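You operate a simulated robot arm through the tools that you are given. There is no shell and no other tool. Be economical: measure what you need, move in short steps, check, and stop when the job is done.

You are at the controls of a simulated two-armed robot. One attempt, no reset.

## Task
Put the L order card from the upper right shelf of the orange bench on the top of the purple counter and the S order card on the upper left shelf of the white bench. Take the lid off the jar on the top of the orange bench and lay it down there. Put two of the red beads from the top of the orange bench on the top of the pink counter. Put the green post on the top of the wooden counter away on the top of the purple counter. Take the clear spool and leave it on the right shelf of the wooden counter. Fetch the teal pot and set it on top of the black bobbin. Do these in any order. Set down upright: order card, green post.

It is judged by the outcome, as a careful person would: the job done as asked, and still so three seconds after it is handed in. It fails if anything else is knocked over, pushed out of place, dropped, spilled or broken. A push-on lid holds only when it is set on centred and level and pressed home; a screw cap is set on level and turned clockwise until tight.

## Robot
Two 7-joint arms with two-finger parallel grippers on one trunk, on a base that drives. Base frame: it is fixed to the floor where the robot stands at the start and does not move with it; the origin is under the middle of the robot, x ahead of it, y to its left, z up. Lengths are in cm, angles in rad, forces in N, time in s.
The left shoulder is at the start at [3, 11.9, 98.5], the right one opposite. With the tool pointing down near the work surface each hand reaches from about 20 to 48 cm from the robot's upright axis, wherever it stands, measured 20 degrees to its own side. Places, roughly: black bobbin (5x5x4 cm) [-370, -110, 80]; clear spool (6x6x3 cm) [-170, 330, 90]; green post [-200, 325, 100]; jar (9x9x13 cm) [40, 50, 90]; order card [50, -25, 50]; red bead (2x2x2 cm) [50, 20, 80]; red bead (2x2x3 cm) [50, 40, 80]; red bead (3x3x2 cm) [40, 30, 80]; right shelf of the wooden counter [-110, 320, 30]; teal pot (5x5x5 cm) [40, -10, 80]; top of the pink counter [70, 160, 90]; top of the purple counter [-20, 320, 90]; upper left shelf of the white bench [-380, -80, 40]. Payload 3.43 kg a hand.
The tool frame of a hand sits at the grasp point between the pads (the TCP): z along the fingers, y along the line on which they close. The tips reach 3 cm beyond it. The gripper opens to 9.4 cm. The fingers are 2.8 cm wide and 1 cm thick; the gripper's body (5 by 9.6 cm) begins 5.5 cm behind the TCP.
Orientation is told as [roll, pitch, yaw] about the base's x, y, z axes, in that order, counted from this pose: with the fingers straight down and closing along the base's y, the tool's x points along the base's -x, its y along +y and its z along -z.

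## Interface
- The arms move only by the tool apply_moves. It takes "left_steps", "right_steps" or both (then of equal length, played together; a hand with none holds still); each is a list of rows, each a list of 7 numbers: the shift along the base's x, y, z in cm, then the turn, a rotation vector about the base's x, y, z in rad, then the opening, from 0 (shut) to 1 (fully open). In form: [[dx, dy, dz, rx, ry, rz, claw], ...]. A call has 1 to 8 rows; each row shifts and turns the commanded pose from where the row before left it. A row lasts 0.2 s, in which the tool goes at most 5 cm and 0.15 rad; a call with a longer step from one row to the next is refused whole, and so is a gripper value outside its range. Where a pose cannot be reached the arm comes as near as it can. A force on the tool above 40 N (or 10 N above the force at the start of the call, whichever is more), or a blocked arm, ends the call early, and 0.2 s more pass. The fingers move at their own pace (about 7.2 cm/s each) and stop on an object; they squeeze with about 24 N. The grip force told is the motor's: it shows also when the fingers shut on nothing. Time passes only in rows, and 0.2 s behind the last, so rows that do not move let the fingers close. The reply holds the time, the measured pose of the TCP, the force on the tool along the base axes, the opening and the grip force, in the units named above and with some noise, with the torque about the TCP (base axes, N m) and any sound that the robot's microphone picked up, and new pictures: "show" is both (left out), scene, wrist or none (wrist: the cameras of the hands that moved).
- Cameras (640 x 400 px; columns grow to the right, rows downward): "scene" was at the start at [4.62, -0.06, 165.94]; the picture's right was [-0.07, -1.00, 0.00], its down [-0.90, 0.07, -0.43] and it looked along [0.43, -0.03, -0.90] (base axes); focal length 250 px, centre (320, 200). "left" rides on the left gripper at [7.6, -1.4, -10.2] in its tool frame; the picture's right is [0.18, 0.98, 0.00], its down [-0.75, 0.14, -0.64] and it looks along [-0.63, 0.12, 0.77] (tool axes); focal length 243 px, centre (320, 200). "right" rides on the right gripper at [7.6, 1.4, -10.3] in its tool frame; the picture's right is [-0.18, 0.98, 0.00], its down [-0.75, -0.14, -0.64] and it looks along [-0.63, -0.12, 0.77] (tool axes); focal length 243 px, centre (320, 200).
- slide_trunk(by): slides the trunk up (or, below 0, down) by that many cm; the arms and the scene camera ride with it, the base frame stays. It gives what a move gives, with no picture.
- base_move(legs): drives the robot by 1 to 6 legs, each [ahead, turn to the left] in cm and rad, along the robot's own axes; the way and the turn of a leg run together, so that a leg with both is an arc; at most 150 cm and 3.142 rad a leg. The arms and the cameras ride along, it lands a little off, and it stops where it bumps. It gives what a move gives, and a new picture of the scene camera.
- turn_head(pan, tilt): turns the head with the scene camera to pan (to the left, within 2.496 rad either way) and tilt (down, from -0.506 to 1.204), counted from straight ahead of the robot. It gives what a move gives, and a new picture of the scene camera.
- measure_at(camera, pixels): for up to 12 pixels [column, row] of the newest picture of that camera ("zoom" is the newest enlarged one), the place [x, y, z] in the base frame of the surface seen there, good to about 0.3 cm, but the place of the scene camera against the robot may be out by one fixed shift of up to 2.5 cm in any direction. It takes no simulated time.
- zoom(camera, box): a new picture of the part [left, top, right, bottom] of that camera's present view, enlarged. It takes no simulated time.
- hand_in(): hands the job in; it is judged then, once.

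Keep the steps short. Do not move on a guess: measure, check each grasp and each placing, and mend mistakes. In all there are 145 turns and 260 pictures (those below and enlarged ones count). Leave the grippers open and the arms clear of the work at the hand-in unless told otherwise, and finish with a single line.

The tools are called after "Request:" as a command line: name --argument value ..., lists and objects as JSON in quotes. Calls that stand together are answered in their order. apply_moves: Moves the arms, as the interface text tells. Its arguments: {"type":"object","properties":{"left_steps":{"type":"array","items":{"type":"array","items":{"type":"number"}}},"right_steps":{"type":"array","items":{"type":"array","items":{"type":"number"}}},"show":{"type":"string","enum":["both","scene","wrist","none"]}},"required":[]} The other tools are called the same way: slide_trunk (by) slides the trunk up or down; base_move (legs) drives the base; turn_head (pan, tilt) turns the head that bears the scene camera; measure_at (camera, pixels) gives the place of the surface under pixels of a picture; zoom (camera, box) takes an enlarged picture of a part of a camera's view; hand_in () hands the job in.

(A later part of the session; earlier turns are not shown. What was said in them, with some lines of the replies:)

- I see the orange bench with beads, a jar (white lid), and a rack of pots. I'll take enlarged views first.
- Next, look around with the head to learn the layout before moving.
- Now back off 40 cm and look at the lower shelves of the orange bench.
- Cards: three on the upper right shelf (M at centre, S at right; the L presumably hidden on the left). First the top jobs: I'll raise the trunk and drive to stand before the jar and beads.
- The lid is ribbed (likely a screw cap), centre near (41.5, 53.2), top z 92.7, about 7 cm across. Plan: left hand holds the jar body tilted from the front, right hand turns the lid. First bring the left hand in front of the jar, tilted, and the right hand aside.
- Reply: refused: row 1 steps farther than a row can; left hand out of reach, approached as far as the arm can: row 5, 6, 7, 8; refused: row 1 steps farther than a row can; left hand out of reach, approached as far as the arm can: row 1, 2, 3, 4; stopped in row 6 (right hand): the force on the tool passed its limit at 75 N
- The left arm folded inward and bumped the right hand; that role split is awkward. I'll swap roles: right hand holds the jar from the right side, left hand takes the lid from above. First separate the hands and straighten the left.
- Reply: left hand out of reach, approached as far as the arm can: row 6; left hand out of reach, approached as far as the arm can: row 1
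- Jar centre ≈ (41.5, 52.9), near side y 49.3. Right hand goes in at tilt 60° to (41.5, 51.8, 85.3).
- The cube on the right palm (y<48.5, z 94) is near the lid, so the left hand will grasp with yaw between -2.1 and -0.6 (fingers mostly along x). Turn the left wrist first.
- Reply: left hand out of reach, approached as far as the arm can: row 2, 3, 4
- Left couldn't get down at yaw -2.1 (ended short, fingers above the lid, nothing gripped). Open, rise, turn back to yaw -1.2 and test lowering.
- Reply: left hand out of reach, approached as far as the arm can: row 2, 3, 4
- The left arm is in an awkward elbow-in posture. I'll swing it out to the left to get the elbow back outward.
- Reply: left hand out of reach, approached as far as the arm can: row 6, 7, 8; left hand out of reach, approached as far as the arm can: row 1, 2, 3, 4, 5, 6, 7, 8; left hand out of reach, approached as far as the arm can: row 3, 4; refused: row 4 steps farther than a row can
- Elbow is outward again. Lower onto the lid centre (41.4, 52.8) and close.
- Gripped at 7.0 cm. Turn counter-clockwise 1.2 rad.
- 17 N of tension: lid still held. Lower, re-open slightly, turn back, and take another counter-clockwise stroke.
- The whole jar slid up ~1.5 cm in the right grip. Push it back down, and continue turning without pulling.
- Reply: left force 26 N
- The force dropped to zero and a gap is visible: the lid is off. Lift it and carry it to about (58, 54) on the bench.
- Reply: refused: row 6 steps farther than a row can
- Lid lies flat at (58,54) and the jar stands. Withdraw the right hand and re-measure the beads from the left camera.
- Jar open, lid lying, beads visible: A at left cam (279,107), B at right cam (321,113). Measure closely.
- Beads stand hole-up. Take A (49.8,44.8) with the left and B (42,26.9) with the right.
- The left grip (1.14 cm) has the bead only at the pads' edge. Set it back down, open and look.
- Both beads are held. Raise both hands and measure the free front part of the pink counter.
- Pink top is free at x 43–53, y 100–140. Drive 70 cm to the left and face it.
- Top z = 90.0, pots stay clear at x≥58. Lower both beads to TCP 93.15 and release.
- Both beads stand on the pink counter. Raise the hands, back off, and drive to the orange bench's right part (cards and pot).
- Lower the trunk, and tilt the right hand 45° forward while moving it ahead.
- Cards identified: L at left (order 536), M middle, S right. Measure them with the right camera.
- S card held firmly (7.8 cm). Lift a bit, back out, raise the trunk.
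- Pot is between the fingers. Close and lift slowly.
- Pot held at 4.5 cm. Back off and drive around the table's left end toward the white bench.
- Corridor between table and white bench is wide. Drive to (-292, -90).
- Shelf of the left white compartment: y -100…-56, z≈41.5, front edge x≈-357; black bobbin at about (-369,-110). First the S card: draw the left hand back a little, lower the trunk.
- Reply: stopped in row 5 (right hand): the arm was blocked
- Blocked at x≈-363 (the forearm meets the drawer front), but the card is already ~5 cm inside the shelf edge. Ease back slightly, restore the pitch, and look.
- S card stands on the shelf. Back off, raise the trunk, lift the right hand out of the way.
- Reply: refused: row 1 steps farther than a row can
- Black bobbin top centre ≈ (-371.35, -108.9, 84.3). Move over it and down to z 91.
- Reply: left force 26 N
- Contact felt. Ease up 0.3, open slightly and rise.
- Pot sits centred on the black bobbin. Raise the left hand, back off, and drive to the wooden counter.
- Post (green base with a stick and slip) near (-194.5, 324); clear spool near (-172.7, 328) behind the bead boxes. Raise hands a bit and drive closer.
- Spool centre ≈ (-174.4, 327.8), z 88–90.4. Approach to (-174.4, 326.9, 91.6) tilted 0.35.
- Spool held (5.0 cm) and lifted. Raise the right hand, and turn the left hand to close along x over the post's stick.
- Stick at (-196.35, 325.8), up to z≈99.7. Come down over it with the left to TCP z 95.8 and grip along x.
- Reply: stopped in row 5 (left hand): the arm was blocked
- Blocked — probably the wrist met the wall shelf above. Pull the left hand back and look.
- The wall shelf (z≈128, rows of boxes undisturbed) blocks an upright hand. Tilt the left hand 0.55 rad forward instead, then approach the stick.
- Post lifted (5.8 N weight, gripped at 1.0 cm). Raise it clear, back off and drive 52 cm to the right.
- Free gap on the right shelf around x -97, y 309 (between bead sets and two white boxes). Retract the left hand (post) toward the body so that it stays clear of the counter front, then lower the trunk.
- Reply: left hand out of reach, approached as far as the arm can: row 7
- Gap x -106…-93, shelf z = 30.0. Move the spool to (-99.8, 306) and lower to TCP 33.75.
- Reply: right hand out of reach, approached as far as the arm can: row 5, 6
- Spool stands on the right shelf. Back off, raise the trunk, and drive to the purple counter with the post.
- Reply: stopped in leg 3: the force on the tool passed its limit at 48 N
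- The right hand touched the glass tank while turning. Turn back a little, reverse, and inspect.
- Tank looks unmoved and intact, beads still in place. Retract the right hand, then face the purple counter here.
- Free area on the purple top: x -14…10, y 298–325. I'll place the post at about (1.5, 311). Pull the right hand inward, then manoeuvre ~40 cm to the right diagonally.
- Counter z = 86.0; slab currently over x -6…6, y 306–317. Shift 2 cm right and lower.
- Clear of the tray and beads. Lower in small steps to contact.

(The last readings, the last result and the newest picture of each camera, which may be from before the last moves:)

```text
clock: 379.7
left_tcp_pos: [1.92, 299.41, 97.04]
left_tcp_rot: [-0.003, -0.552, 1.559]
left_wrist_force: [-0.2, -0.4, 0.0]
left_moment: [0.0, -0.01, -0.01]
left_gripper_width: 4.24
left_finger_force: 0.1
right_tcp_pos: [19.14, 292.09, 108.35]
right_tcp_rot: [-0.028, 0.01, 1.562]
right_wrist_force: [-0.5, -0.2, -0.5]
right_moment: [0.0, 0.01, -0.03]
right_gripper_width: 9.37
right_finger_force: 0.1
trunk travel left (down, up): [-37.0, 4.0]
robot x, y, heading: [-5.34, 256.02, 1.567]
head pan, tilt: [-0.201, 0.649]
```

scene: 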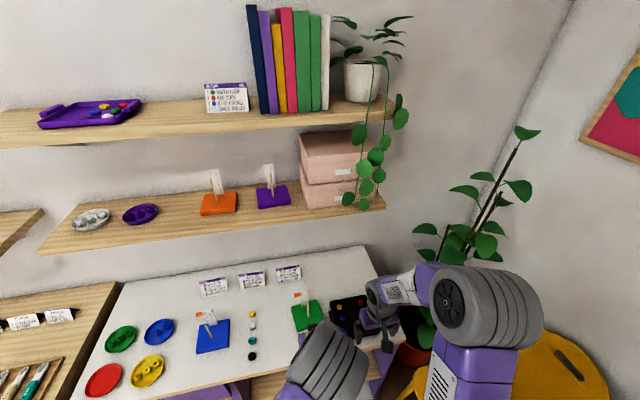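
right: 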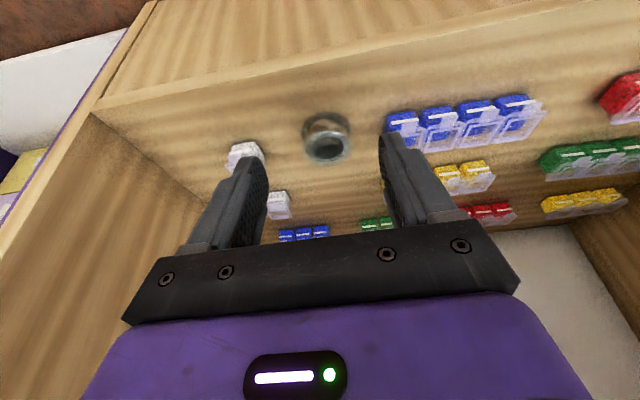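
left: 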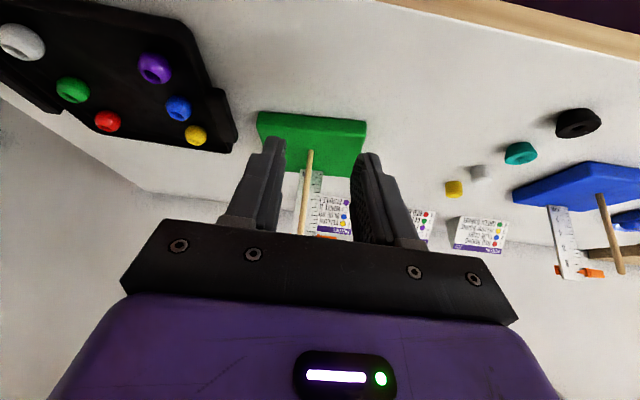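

Post stands upright on the purple counter. Raise the left hand and drive backward to the orange bench.

Request:
apply_moves --left_steps '[[0, -3, 4, -0.15, 0, 0, 1], [0, -2, 4, -0.15, 0, 0, 1], [0, 0, 4, -0.15, 0, 0, 1], [-3, 0, 1, -0.1, 0, 0, 1], [-4, 0, 0, 0, 0, 0, 1], [-4, 0, 0, 0, 0, 0, 1]]' --show "none"

Request:
base_move --legs '[[-150, 0], [-96, 0], [0, -1.571], [-38, 0]]'

Request:
slide_trunk --by -36

Request:
turn_head --pan 0.0 --tilt 0.8

```text
clock: 381.1
left_tcp_pos: [-9.03, 294.29, 110.0]
left_tcp_rot: [-0.013, 0.001, 1.561]
left_wrist_force: [-0.4, 0.4, -0.1]
left_moment: [-0.02, 0.01, -0.01]
left_gripper_width: 9.39
left_finger_force: 0.0
right_tcp_pos: [19.13, 292.19, 108.37]
right_tcp_rot: [-0.028, 0.011, 1.563]
right_wrist_force: [-0.9, -0.3, -0.8]
right_moment: [0.02, -0.02, 0.01]
right_gripper_width: 9.41
right_finger_force: 0.0
trunk travel left (down, up): [-37.0, 4.0]
robot x, y, heading: [-5.0, 256.23, 1.569]
head pan, tilt: [-0.201, 0.649]
```

```text
clock: 398.9
left_tcp_pos: [-6.27, 15.7, 110.02]
left_tcp_rot: [-0.012, 0.002, -0.012]
left_wrist_force: [0.2, 0.1, -0.6]
left_moment: [0.02, -0.02, -0.02]
left_gripper_width: 9.38
left_finger_force: 0.1
right_tcp_pos: [-8.19, -12.38, 108.42]
right_tcp_rot: [-0.027, 0.013, -0.009]
right_wrist_force: [-0.4, -1.0, 0.4]
right_moment: [-0.01, 0.02, 0.01]
right_gripper_width: 9.41
right_finger_force: 0.0
trunk travel left (down, up): [-37.0, 4.0]
robot x, y, heading: [-44.35, 12.07, -0.008]
head pan, tilt: [-0.201, 0.649]
```

scene: 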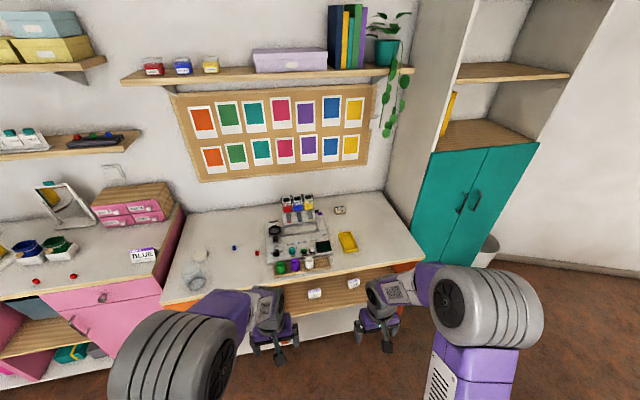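

```text
clock: 402.4
left_tcp_pos: [-6.12, 15.82, 74.04]
left_tcp_rot: [-0.013, 0.002, -0.012]
left_wrist_force: [-0.3, -0.9, 0.0]
left_moment: [0.04, 0.02, 0.02]
left_gripper_width: 9.4
left_finger_force: 0.0
right_tcp_pos: [-8.2, -12.53, 72.26]
right_tcp_rot: [-0.028, 0.013, -0.007]
right_wrist_force: [0.3, 0.9, 0.5]
right_moment: [0.03, -0.02, 0.0]
right_gripper_width: 9.4
right_finger_force: 0.1
trunk travel left (down, up): [-1.0, 40.0]
robot x, y, heading: [-44.34, 11.97, -0.007]
head pan, tilt: [-0.201, 0.649]
```

```text
clock: 403.1
left_tcp_pos: [-6.09, 15.72, 73.9]
left_tcp_rot: [-0.012, 0.003, -0.012]
left_wrist_force: [0.4, -0.4, 0.1]
left_moment: [-0.03, -0.01, 0.0]
left_gripper_width: 9.39
left_finger_force: 0.1
right_tcp_pos: [-8.27, -12.48, 72.37]
right_tcp_rot: [-0.028, 0.011, -0.011]
right_wrist_force: [0.2, -0.8, 0.3]
right_moment: [-0.01, 0.01, 0.01]
right_gripper_width: 9.37
right_finger_force: 0.1
trunk travel left (down, up): [-1.0, 40.0]
robot x, y, heading: [-43.99, 12.04, -0.003]
head pan, tilt: [0.0, 0.799]
```

scene: 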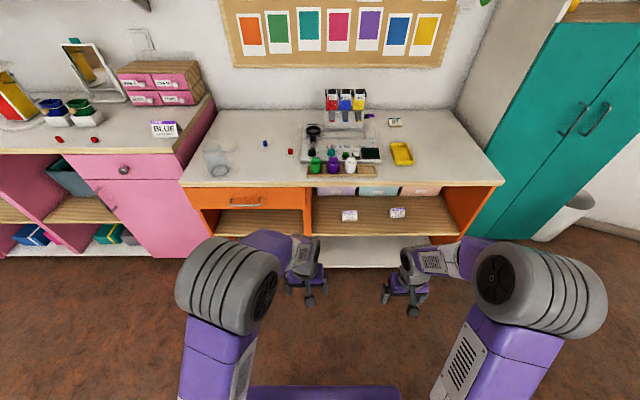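

Request:
apply_moves --right_steps '[[3, 1, -2.5, 0.02, -0.14, 0, 1], [3, 1, -3, 0, -0.14, 0, 1], [3, 1.5, -3, 0, -0.14, 0, 1], [3, 1.5, -3, 0, -0.14, 0, 1], [3, 1.5, -3, 0, -0.14, 0, 1], [3, 1, -3.5, 0, -0.1, 0, 1], [1, 0, -4, 0, 0, 0, 1], [0, 0, -4, 0, 0, 0, 1]]' --show "none"

Request:
base_move --legs '[[27, 0.003]]'

Request:
apply_moves --right_steps '[[0, 0, 0, 0, 0, 0, 1]]' --show "wrist"

```text
clock: 404.9
left_tcp_pos: [-6.19, 15.72, 73.9]
left_tcp_rot: [-0.012, 0.002, -0.014]
left_wrist_force: [-0.1, 0.8, 0.1]
left_moment: [-0.01, -0.02, 0.01]
left_gripper_width: 9.4
left_finger_force: 0.1
right_tcp_pos: [10.87, -4.74, 46.24]
right_tcp_rot: [0.004, -0.788, -0.013]
right_wrist_force: [-0.6, -0.1, -0.5]
right_moment: [0.0, -0.03, -0.02]
right_gripper_width: 9.39
right_finger_force: 0.1
trunk travel left (down, up): [-1.0, 40.0]
robot x, y, heading: [-44.62, 12.2, -0.001]
head pan, tilt: [0.0, 0.799]
```

```text
clock: 406.8
left_tcp_pos: [20.44, 15.76, 74.06]
left_tcp_rot: [-0.013, 0.002, -0.008]
left_wrist_force: [-0.6, 0.8, 0.4]
left_moment: [0.02, 0.03, -0.01]
left_gripper_width: 9.4
left_finger_force: 0.1
right_tcp_pos: [37.47, -4.6, 46.34]
right_tcp_rot: [0.002, -0.788, -0.011]
right_wrist_force: [0.5, 0.2, -0.1]
right_moment: [0.0, -0.01, -0.01]
right_gripper_width: 9.4
right_finger_force: 0.0
trunk travel left (down, up): [-1.0, 40.0]
robot x, y, heading: [-17.66, 12.38, -0.003]
head pan, tilt: [0.0, 0.799]
```

scene: 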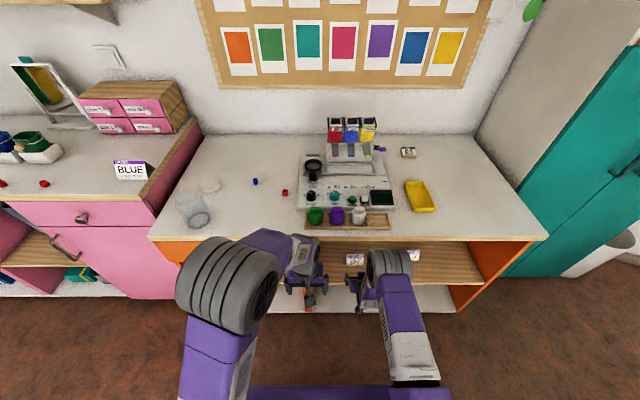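

```text
clock: 407.2
left_tcp_pos: [20.39, 15.68, 74.06]
left_tcp_rot: [-0.011, 0.002, -0.008]
left_wrist_force: [0.0, -0.8, -0.1]
left_moment: [0.01, -0.04, 0.0]
left_gripper_width: 9.4
left_finger_force: 0.0
right_tcp_pos: [37.4, -4.65, 46.33]
right_tcp_rot: [0.005, -0.787, -0.011]
right_wrist_force: [0.9, 0.2, -0.5]
right_moment: [-0.02, -0.02, 0.04]
right_gripper_width: 9.43
right_finger_force: 0.0
trunk travel left (down, up): [-1.0, 40.0]
robot x, y, heading: [-18.13, 12.0, -0.003]
head pan, tilt: [0.0, 0.799]
```

right: 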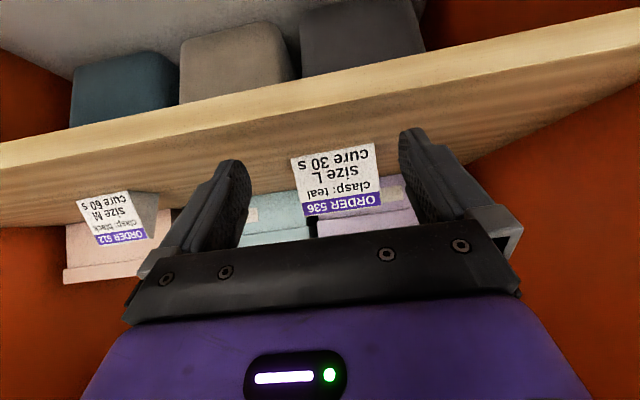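

Request:
measure_at --camera "right" --pixels '[[295, 165], [372, 150], [308, 212], [376, 203], [340, 185], [330, 120]]'

```text
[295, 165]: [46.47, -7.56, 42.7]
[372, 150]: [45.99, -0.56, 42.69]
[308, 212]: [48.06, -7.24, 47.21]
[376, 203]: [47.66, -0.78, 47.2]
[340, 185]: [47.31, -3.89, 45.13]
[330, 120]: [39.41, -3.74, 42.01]
```

Request:
apply_moves --right_steps '[[0, 0.65, 0, 0, 0, 0.08, 1], [3.3, 0, 0, 0, 0, 0, 1], [3.3, 0, -0.2, 0, 0, 0, 1], [3.25, 0, -0.3, 0, 0, 0, 1], [0, 0, 0, 0, 0, 0, 1]]' --show "wrist"

```text
clock: 408.4
left_tcp_pos: [20.33, 15.78, 74.07]
left_tcp_rot: [-0.013, 0.001, -0.01]
left_wrist_force: [-1.4, -0.1, -0.1]
left_moment: [0.03, 0.0, -0.05]
left_gripper_width: 9.41
left_finger_force: 0.0
right_tcp_pos: [47.31, -4.11, 45.95]
right_tcp_rot: [0.004, -0.789, 0.07]
right_wrist_force: [1.0, 0.2, 0.0]
right_moment: [0.01, 0.0, -0.01]
right_gripper_width: 9.41
right_finger_force: 0.1
trunk travel left (down, up): [-1.0, 40.0]
robot x, y, heading: [-17.92, 11.86, 0.006]
head pan, tilt: [0.0, 0.799]
```

right: 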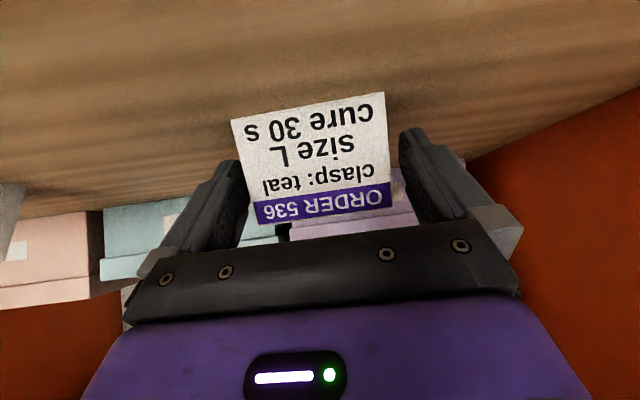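

Request:
apply_moves --right_steps '[[0, 0, -0.1, 0, 0, 0, 0.85], [0, 0, 0, 0, 0, 0, 0.75], [0, 0, 0, 0, 0, 0, 0.65], [0, 0, 0, 0, 0, 0, 0.6], [0, 0, 1, 0, 0, 0, 0.6], [0, 0, 1, 0, 0, 0, 0.6]]' --show "wrist"

Request:
base_move --legs '[[-27, 0]]'

Request:
slide_trunk --by 36

```text
clock: 409.8
left_tcp_pos: [20.35, 15.66, 74.09]
left_tcp_rot: [-0.012, 0.003, -0.008]
left_wrist_force: [0.8, 0.5, -0.1]
left_moment: [-0.01, 0.0, 0.01]
left_gripper_width: 9.41
left_finger_force: 0.0
right_tcp_pos: [47.4, -4.02, 47.77]
right_tcp_rot: [0.004, -0.788, 0.069]
right_wrist_force: [-0.2, 0.1, -0.1]
right_moment: [-0.02, 0.0, 0.03]
right_gripper_width: 7.81
right_finger_force: 24.1
trunk travel left (down, up): [-1.0, 40.0]
robot x, y, heading: [-17.72, 11.9, -0.004]
head pan, tilt: [0.0, 0.799]
```

right: 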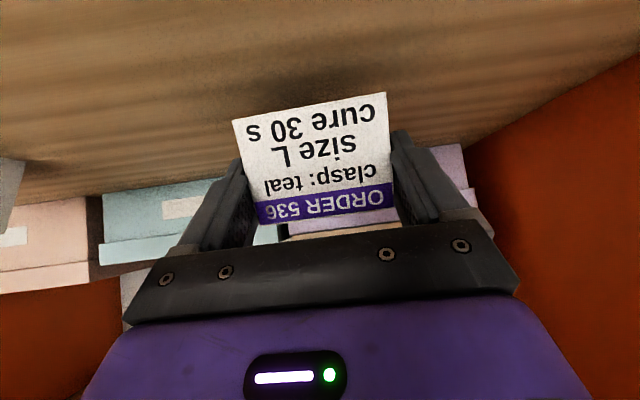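

```text
clock: 411.8
left_tcp_pos: [-6.97, 15.88, 74.0]
left_tcp_rot: [-0.012, 0.0, -0.008]
left_wrist_force: [-0.2, -0.3, 0.8]
left_moment: [0.0, 0.0, -0.02]
left_gripper_width: 9.39
left_finger_force: 0.1
right_tcp_pos: [20.12, -3.93, 47.69]
right_tcp_rot: [0.003, -0.789, 0.07]
right_wrist_force: [-0.2, 0.0, 0.5]
right_moment: [0.04, -0.04, -0.04]
right_gripper_width: 7.8
right_finger_force: 24.2
trunk travel left (down, up): [-1.0, 40.0]
robot x, y, heading: [-45.0, 11.94, 0.004]
head pan, tilt: [0.0, 0.799]
```

scene: 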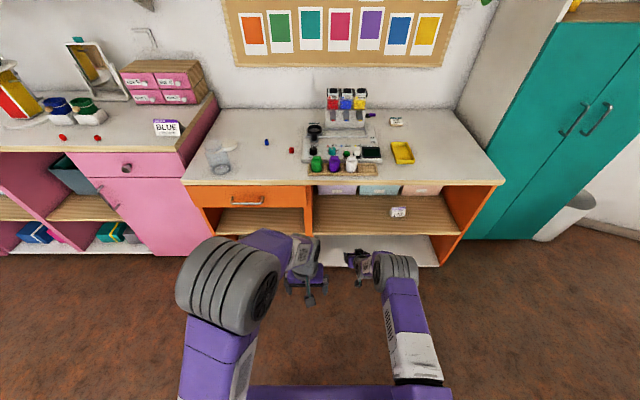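

```text
clock: 415.3
left_tcp_pos: [-6.85, 15.88, 110.04]
left_tcp_rot: [-0.011, 0.002, -0.006]
left_wrist_force: [-0.5, 0.0, 0.5]
left_moment: [0.0, 0.03, 0.0]
left_gripper_width: 9.38
left_finger_force: 0.0
right_tcp_pos: [20.08, -4.05, 83.69]
right_tcp_rot: [0.005, -0.789, 0.069]
right_wrist_force: [-0.1, 0.4, 0.5]
right_moment: [-0.03, 0.02, 0.02]
right_gripper_width: 7.8
right_finger_force: 24.3
trunk travel left (down, up): [-37.0, 4.0]
robot x, y, heading: [-45.14, 11.81, 0.001]
head pan, tilt: [0.0, 0.799]
```

L card held. Lift and retract the right hand, then drive to the purple counter at x≈-26.

Request:
apply_moves --right_steps '[[-2, 0, 3, 0, 0, 0, 0.6], [-2, 0, 3, 0, 0, 0, 0.6], [-2, 0, 3, 0, 0, 0, 0.6], [-2, 0, 3, 0, 0, 0, 0.6], [-2, 0, 2, 0, 0, 0, 0.6], [-2, 0, 0, 0, 0, 0, 0.6]]' --show "none"

Request:
base_move --legs '[[19, 0], [0, 1.57], [150, 0], [67, 0]]'

Request:
turn_head --pan -0.2 --tilt 0.75

```text
clock: 416.7
left_tcp_pos: [-7.05, 15.69, 110.0]
left_tcp_rot: [-0.012, 0.001, -0.007]
left_wrist_force: [0.8, -0.4, -0.4]
left_moment: [0.0, -0.02, 0.02]
left_gripper_width: 9.4
left_finger_force: 0.0
right_tcp_pos: [7.99, -4.0, 97.74]
right_tcp_rot: [0.002, -0.789, 0.07]
right_wrist_force: [0.2, 0.0, 0.2]
right_moment: [0.02, -0.02, 0.02]
right_gripper_width: 7.8
right_finger_force: 24.5
trunk travel left (down, up): [-37.0, 4.0]
robot x, y, heading: [-45.33, 11.8, 0.004]
head pan, tilt: [0.0, 0.799]
```

```text
clock: 432.4
left_tcp_pos: [-19.97, 269.27, 110.05]
left_tcp_rot: [-0.011, 0.002, 1.519]
left_wrist_force: [-0.1, 0.1, 0.2]
left_moment: [0.02, -0.02, 0.04]
left_gripper_width: 9.4
left_finger_force: 0.2
right_tcp_pos: [0.6, 283.39, 97.67]
right_tcp_rot: [0.004, -0.787, 1.596]
right_wrist_force: [0.2, -0.9, -0.5]
right_moment: [0.0, -0.02, -0.02]
right_gripper_width: 7.82
right_finger_force: 23.8
trunk travel left (down, up): [-37.0, 4.0]
robot x, y, heading: [-17.68, 230.7, 1.528]
head pan, tilt: [0.0, 0.799]
```

scene: 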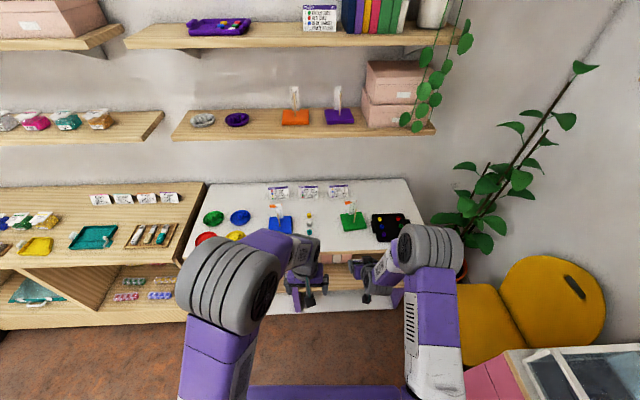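

```text
clock: 433.1
left_tcp_pos: [-19.86, 269.22, 110.01]
left_tcp_rot: [-0.012, 0.003, 1.519]
left_wrist_force: [-0.3, -0.6, -0.5]
left_moment: [0.01, 0.01, 0.04]
left_gripper_width: 9.38
left_finger_force: 0.1
right_tcp_pos: [0.5, 283.4, 97.58]
right_tcp_rot: [0.005, -0.786, 1.596]
right_wrist_force: [0.1, 0.2, -1.1]
right_moment: [0.02, -0.02, -0.02]
right_gripper_width: 7.81
right_finger_force: 23.6
trunk travel left (down, up): [-37.0, 4.0]
robot x, y, heading: [-17.89, 230.85, 1.528]
head pan, tilt: [-0.201, 0.75]
```

scene: 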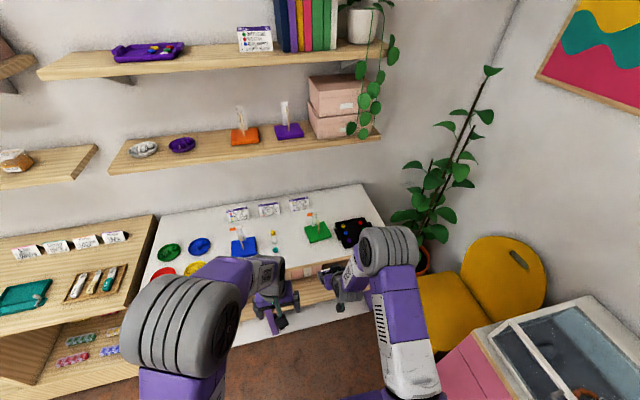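

Request:
apply_moves --left_steps '[[-4, -1, 0, 0, 0, 0, 1], [-4, -1, 0, 0, 0, 0, 1], [-4, -1, 0, 0, 0, 0, 1]]' --right_steps '[[-3, 0, 0, 0, 0, 0, 0.6], [-3, 0, 0, 0, 0, 0, 0.6], [-1, 0, 0, 0, 0, -0.03, 0.6]]' --show "none"

Request:
base_move --legs '[[11, 0.03]]'

Request:
apply_moves --right_steps '[[0, 2, -1, 0, 0, 0, 0.6]]' --show "wrist"

```text
clock: 433.9
left_tcp_pos: [-32.19, 266.17, 110.15]
left_tcp_rot: [-0.013, 0.0, 1.518]
left_wrist_force: [-0.5, 0.7, 0.7]
left_moment: [-0.01, 0.0, 0.0]
left_gripper_width: 9.42
left_finger_force: 0.0
right_tcp_pos: [-6.65, 283.21, 97.58]
right_tcp_rot: [0.0, -0.787, 1.567]
right_wrist_force: [0.1, -0.2, -0.5]
right_moment: [-0.02, -0.02, 0.0]
right_gripper_width: 7.79
right_finger_force: 24.0
trunk travel left (down, up): [-37.0, 4.0]
robot x, y, heading: [-17.97, 230.84, 1.531]
head pan, tilt: [-0.201, 0.75]
```

```text
clock: 435.1
left_tcp_pos: [-32.69, 276.66, 110.12]
left_tcp_rot: [-0.012, 0.001, 1.55]
left_wrist_force: [-0.4, -0.2, 0.2]
left_moment: [-0.01, 0.01, 0.0]
left_gripper_width: 9.41
left_finger_force: 0.0
right_tcp_pos: [-7.76, 294.58, 97.63]
right_tcp_rot: [0.003, -0.786, 1.595]
right_wrist_force: [0.5, 0.0, -0.6]
right_moment: [0.0, 0.02, -0.01]
right_gripper_width: 7.83
right_finger_force: 24.0
trunk travel left (down, up): [-37.0, 4.0]
robot x, y, heading: [-17.73, 241.75, 1.561]
head pan, tilt: [-0.201, 0.75]
```

scene: 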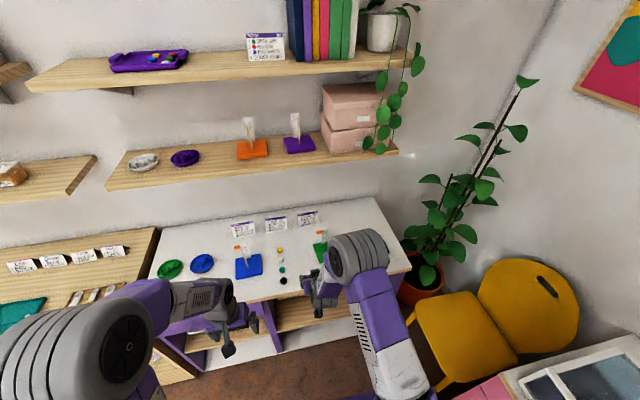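

```text
clock: 435.5
left_tcp_pos: [-32.72, 276.66, 110.0]
left_tcp_rot: [-0.011, 0.001, 1.548]
left_wrist_force: [-0.1, -0.2, -0.3]
left_moment: [0.0, 0.0, -0.01]
left_gripper_width: 9.39
left_finger_force: 0.1
right_tcp_pos: [-7.75, 296.56, 96.54]
right_tcp_rot: [0.003, -0.789, 1.597]
right_wrist_force: [0.3, 0.4, 0.5]
right_moment: [0.01, -0.01, -0.01]
right_gripper_width: 7.81
right_finger_force: 24.1
trunk travel left (down, up): [-37.0, 4.0]
robot x, y, heading: [-17.44, 241.62, 1.558]
head pan, tilt: [-0.201, 0.75]
```

right: 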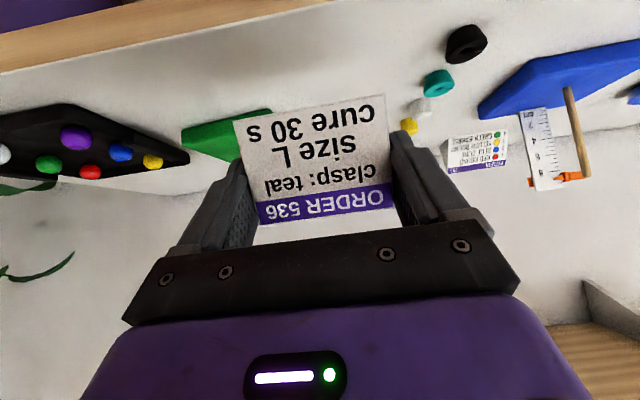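

Request:
measure_at --camera "right" --pixels '[[467, 43], [450, 48], [430, 85], [438, 83], [405, 125], [418, 105], [265, 110], [190, 130], [215, 155], [230, 40], [300, 70], [240, 112]]'

```text
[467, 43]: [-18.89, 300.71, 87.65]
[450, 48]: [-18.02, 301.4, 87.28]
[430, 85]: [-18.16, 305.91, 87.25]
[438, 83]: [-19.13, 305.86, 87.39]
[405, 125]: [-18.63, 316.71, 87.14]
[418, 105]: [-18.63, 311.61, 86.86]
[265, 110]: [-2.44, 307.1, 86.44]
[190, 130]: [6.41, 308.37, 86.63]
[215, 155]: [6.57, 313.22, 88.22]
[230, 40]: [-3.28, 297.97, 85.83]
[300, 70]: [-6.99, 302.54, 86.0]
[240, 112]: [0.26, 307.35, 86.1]
```

Gap between beads (x<-17.2) and green slab (x>-3.5): centre the card at x -10.3, TCP y 302.

Request:
apply_moves --right_steps '[[-1.3, 2.7, 0, 0, 0, 0, 0.6], [-1.25, 2.7, -1, 0, 0, 0, 0.6], [0, 0, -3, 0, 0, 0, 0.6], [0, 0, -1.8, 0, 0, 0, 0.6], [0, 0, 0, 0, 0, 0, 0.6]]' --show "wrist"

Request:
measure_at --camera "right" --pixels '[[245, 125], [375, 110], [310, 117], [310, 105], [270, 218], [390, 200], [300, 90]]'

```text
clock: 436.7
left_tcp_pos: [-32.7, 276.66, 109.98]
left_tcp_rot: [-0.012, 0.003, 1.55]
left_wrist_force: [0.3, -0.4, 0.5]
left_moment: [0.0, -0.01, -0.02]
left_gripper_width: 9.38
left_finger_force: 0.0
right_tcp_pos: [-10.47, 301.97, 90.59]
right_tcp_rot: [0.004, -0.785, 1.598]
right_wrist_force: [0.6, -0.1, 0.2]
right_moment: [-0.02, 0.03, -0.02]
right_gripper_width: 7.83
right_finger_force: 24.3
trunk travel left (down, up): [-37.0, 4.0]
robot x, y, heading: [-17.35, 241.72, 1.556]
head pan, tilt: [-0.201, 0.75]
```

right: 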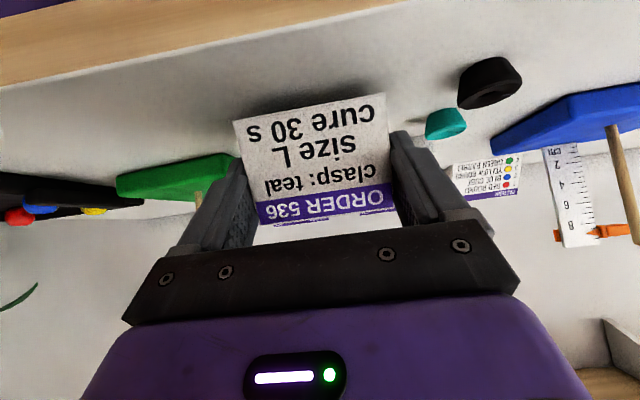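

```text
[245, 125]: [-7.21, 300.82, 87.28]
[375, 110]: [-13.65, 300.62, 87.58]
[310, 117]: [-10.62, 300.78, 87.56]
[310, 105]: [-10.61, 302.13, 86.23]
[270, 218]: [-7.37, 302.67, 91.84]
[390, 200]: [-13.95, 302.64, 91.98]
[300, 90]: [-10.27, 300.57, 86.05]
```

Card bottom ~0.7 above the top (86.0). Lower to TCP 89.9 and release, opening only as needed.

Request:
apply_moves --right_steps '[[0, 0, -0.4, 0, 0, 0, 0.6], [0, 0, -0.3, 0, 0, 0, 0.6], [0, 0, 0, 0, 0, 0, 0.6]]' --show "none"

Request:
apply_moves --right_steps '[[0, 0, 0, 0, 0, 0, 0.88], [0, 0, 0, 0, 0, 0, 0.95], [0, 0, 0, 0, 0, 0, 0.95], [0, -1.5, 0.4, 0, 0, 0, 0.95], [0, -3, 1, 0, 0, 0, 0.95], [0, -3.5, 2, 0, 0, 0, 0.95], [0, -3, 3, 0, 0, 0, 1]]' --show "both"

```text
clock: 437.5
left_tcp_pos: [-32.68, 276.65, 110.14]
left_tcp_rot: [-0.011, 0.002, 1.548]
left_wrist_force: [-0.1, 0.0, -0.6]
left_moment: [0.01, 0.01, 0.04]
left_gripper_width: 9.38
left_finger_force: 0.0
right_tcp_pos: [-10.36, 302.01, 89.99]
right_tcp_rot: [0.004, -0.788, 1.596]
right_wrist_force: [0.4, 1.1, -0.5]
right_moment: [0.0, -0.01, 0.01]
right_gripper_width: 7.81
right_finger_force: 24.1
trunk travel left (down, up): [-37.0, 4.0]
robot x, y, heading: [-17.39, 241.77, 1.561]
head pan, tilt: [-0.201, 0.75]
```

```text
clock: 439.1
left_tcp_pos: [-32.77, 276.55, 110.21]
left_tcp_rot: [-0.012, 0.001, 1.55]
left_wrist_force: [-0.5, 0.3, -0.7]
left_moment: [-0.01, 0.01, 0.02]
left_gripper_width: 9.41
left_finger_force: 0.0
right_tcp_pos: [-10.35, 290.82, 96.67]
right_tcp_rot: [0.004, -0.788, 1.598]
right_wrist_force: [0.2, -0.9, -0.3]
right_moment: [0.0, -0.01, 0.02]
right_gripper_width: 9.4
right_finger_force: 0.0
trunk travel left (down, up): [-37.0, 4.0]
robot x, y, heading: [-17.37, 241.66, 1.565]
head pan, tilt: [-0.201, 0.75]
```

scene: 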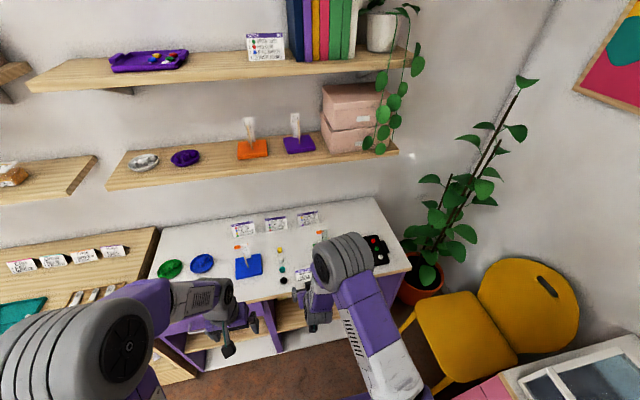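
right: 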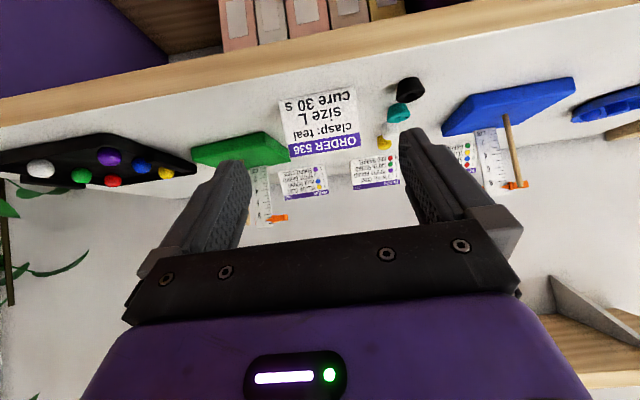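

L card stands upright. Back away, and check the glass tank that was touched.

Request:
base_move --legs '[[-50, 0]]'

Request:
turn_head --pan -1.2 --tilt 0.6

Request:
zoom --camera "scene" --box '[150, 120, 490, 340]'

```text
clock: 442.0
left_tcp_pos: [-33.42, 227.36, 109.97]
left_tcp_rot: [-0.012, 0.001, 1.554]
left_wrist_force: [0.2, 0.5, 0.4]
left_moment: [-0.01, -0.01, 0.0]
left_gripper_width: 9.38
left_finger_force: 0.1
right_tcp_pos: [-11.1, 241.7, 96.64]
right_tcp_rot: [0.003, -0.787, 1.604]
right_wrist_force: [0.1, 0.3, -0.5]
right_moment: [0.04, -0.03, -0.01]
right_gripper_width: 9.42
right_finger_force: 0.0
trunk travel left (down, up): [-37.0, 4.0]
robot x, y, heading: [-17.84, 192.18, 1.563]
head pan, tilt: [-0.201, 0.75]
```

scene: 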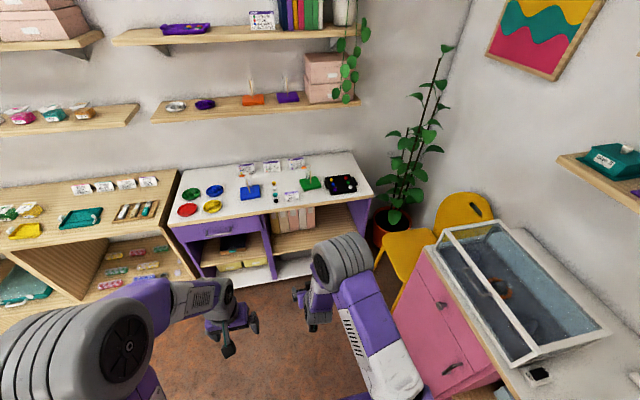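

```text
clock: 443.3
left_tcp_pos: [-33.27, 227.29, 109.99]
left_tcp_rot: [-0.012, 0.002, 1.554]
left_wrist_force: [-0.3, 0.8, 0.8]
left_moment: [-0.01, 0.0, 0.02]
left_gripper_width: 9.38
left_finger_force: 0.1
right_tcp_pos: [-11.07, 241.86, 96.6]
right_tcp_rot: [0.002, -0.785, 1.601]
right_wrist_force: [-0.8, 0.3, 0.6]
right_moment: [-0.04, 0.01, 0.05]
right_gripper_width: 9.38
right_finger_force: 0.0
trunk travel left (down, up): [-37.0, 4.0]
robot x, y, heading: [-17.68, 192.46, 1.567]
head pan, tilt: [-1.201, 0.6]
```

scene: 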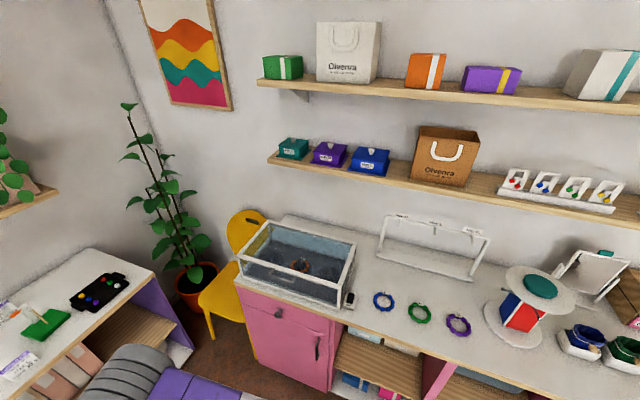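

```text
1.82 times, centred on (320, 230) of scene
```

zoom: 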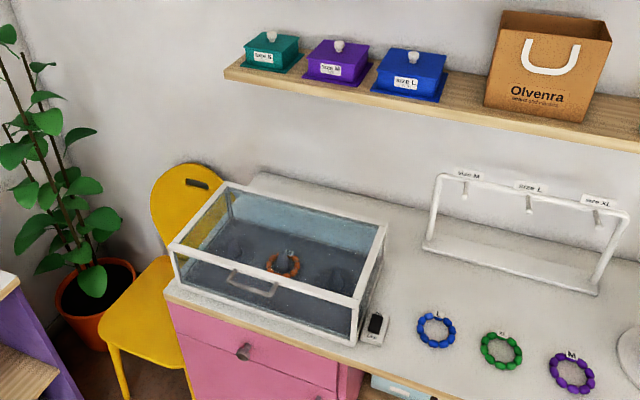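

Request:
measure_at --camera "scene" --pixels '[[241, 256], [337, 286], [354, 243], [267, 222], [245, 278], [337, 305], [241, 285], [336, 316], [280, 220]]'

```text
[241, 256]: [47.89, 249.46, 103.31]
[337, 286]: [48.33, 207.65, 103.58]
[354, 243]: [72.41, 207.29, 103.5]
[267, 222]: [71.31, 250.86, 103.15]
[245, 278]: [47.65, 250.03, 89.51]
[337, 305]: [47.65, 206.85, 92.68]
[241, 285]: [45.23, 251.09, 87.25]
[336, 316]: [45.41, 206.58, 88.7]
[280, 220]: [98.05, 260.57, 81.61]
```

The tank is square to the counter (front corners at x 47.9 and 48.3), so it has not shifted. Both grippers are open and the arms are clear. Handing in.

Request:
hand_in

```text
The job is handed in.
```

I handed the job in with every item done as asked; one right-hand bump against the glass tank on the pink counter left no visible damage, and its corners measured square to the counter afterwards.
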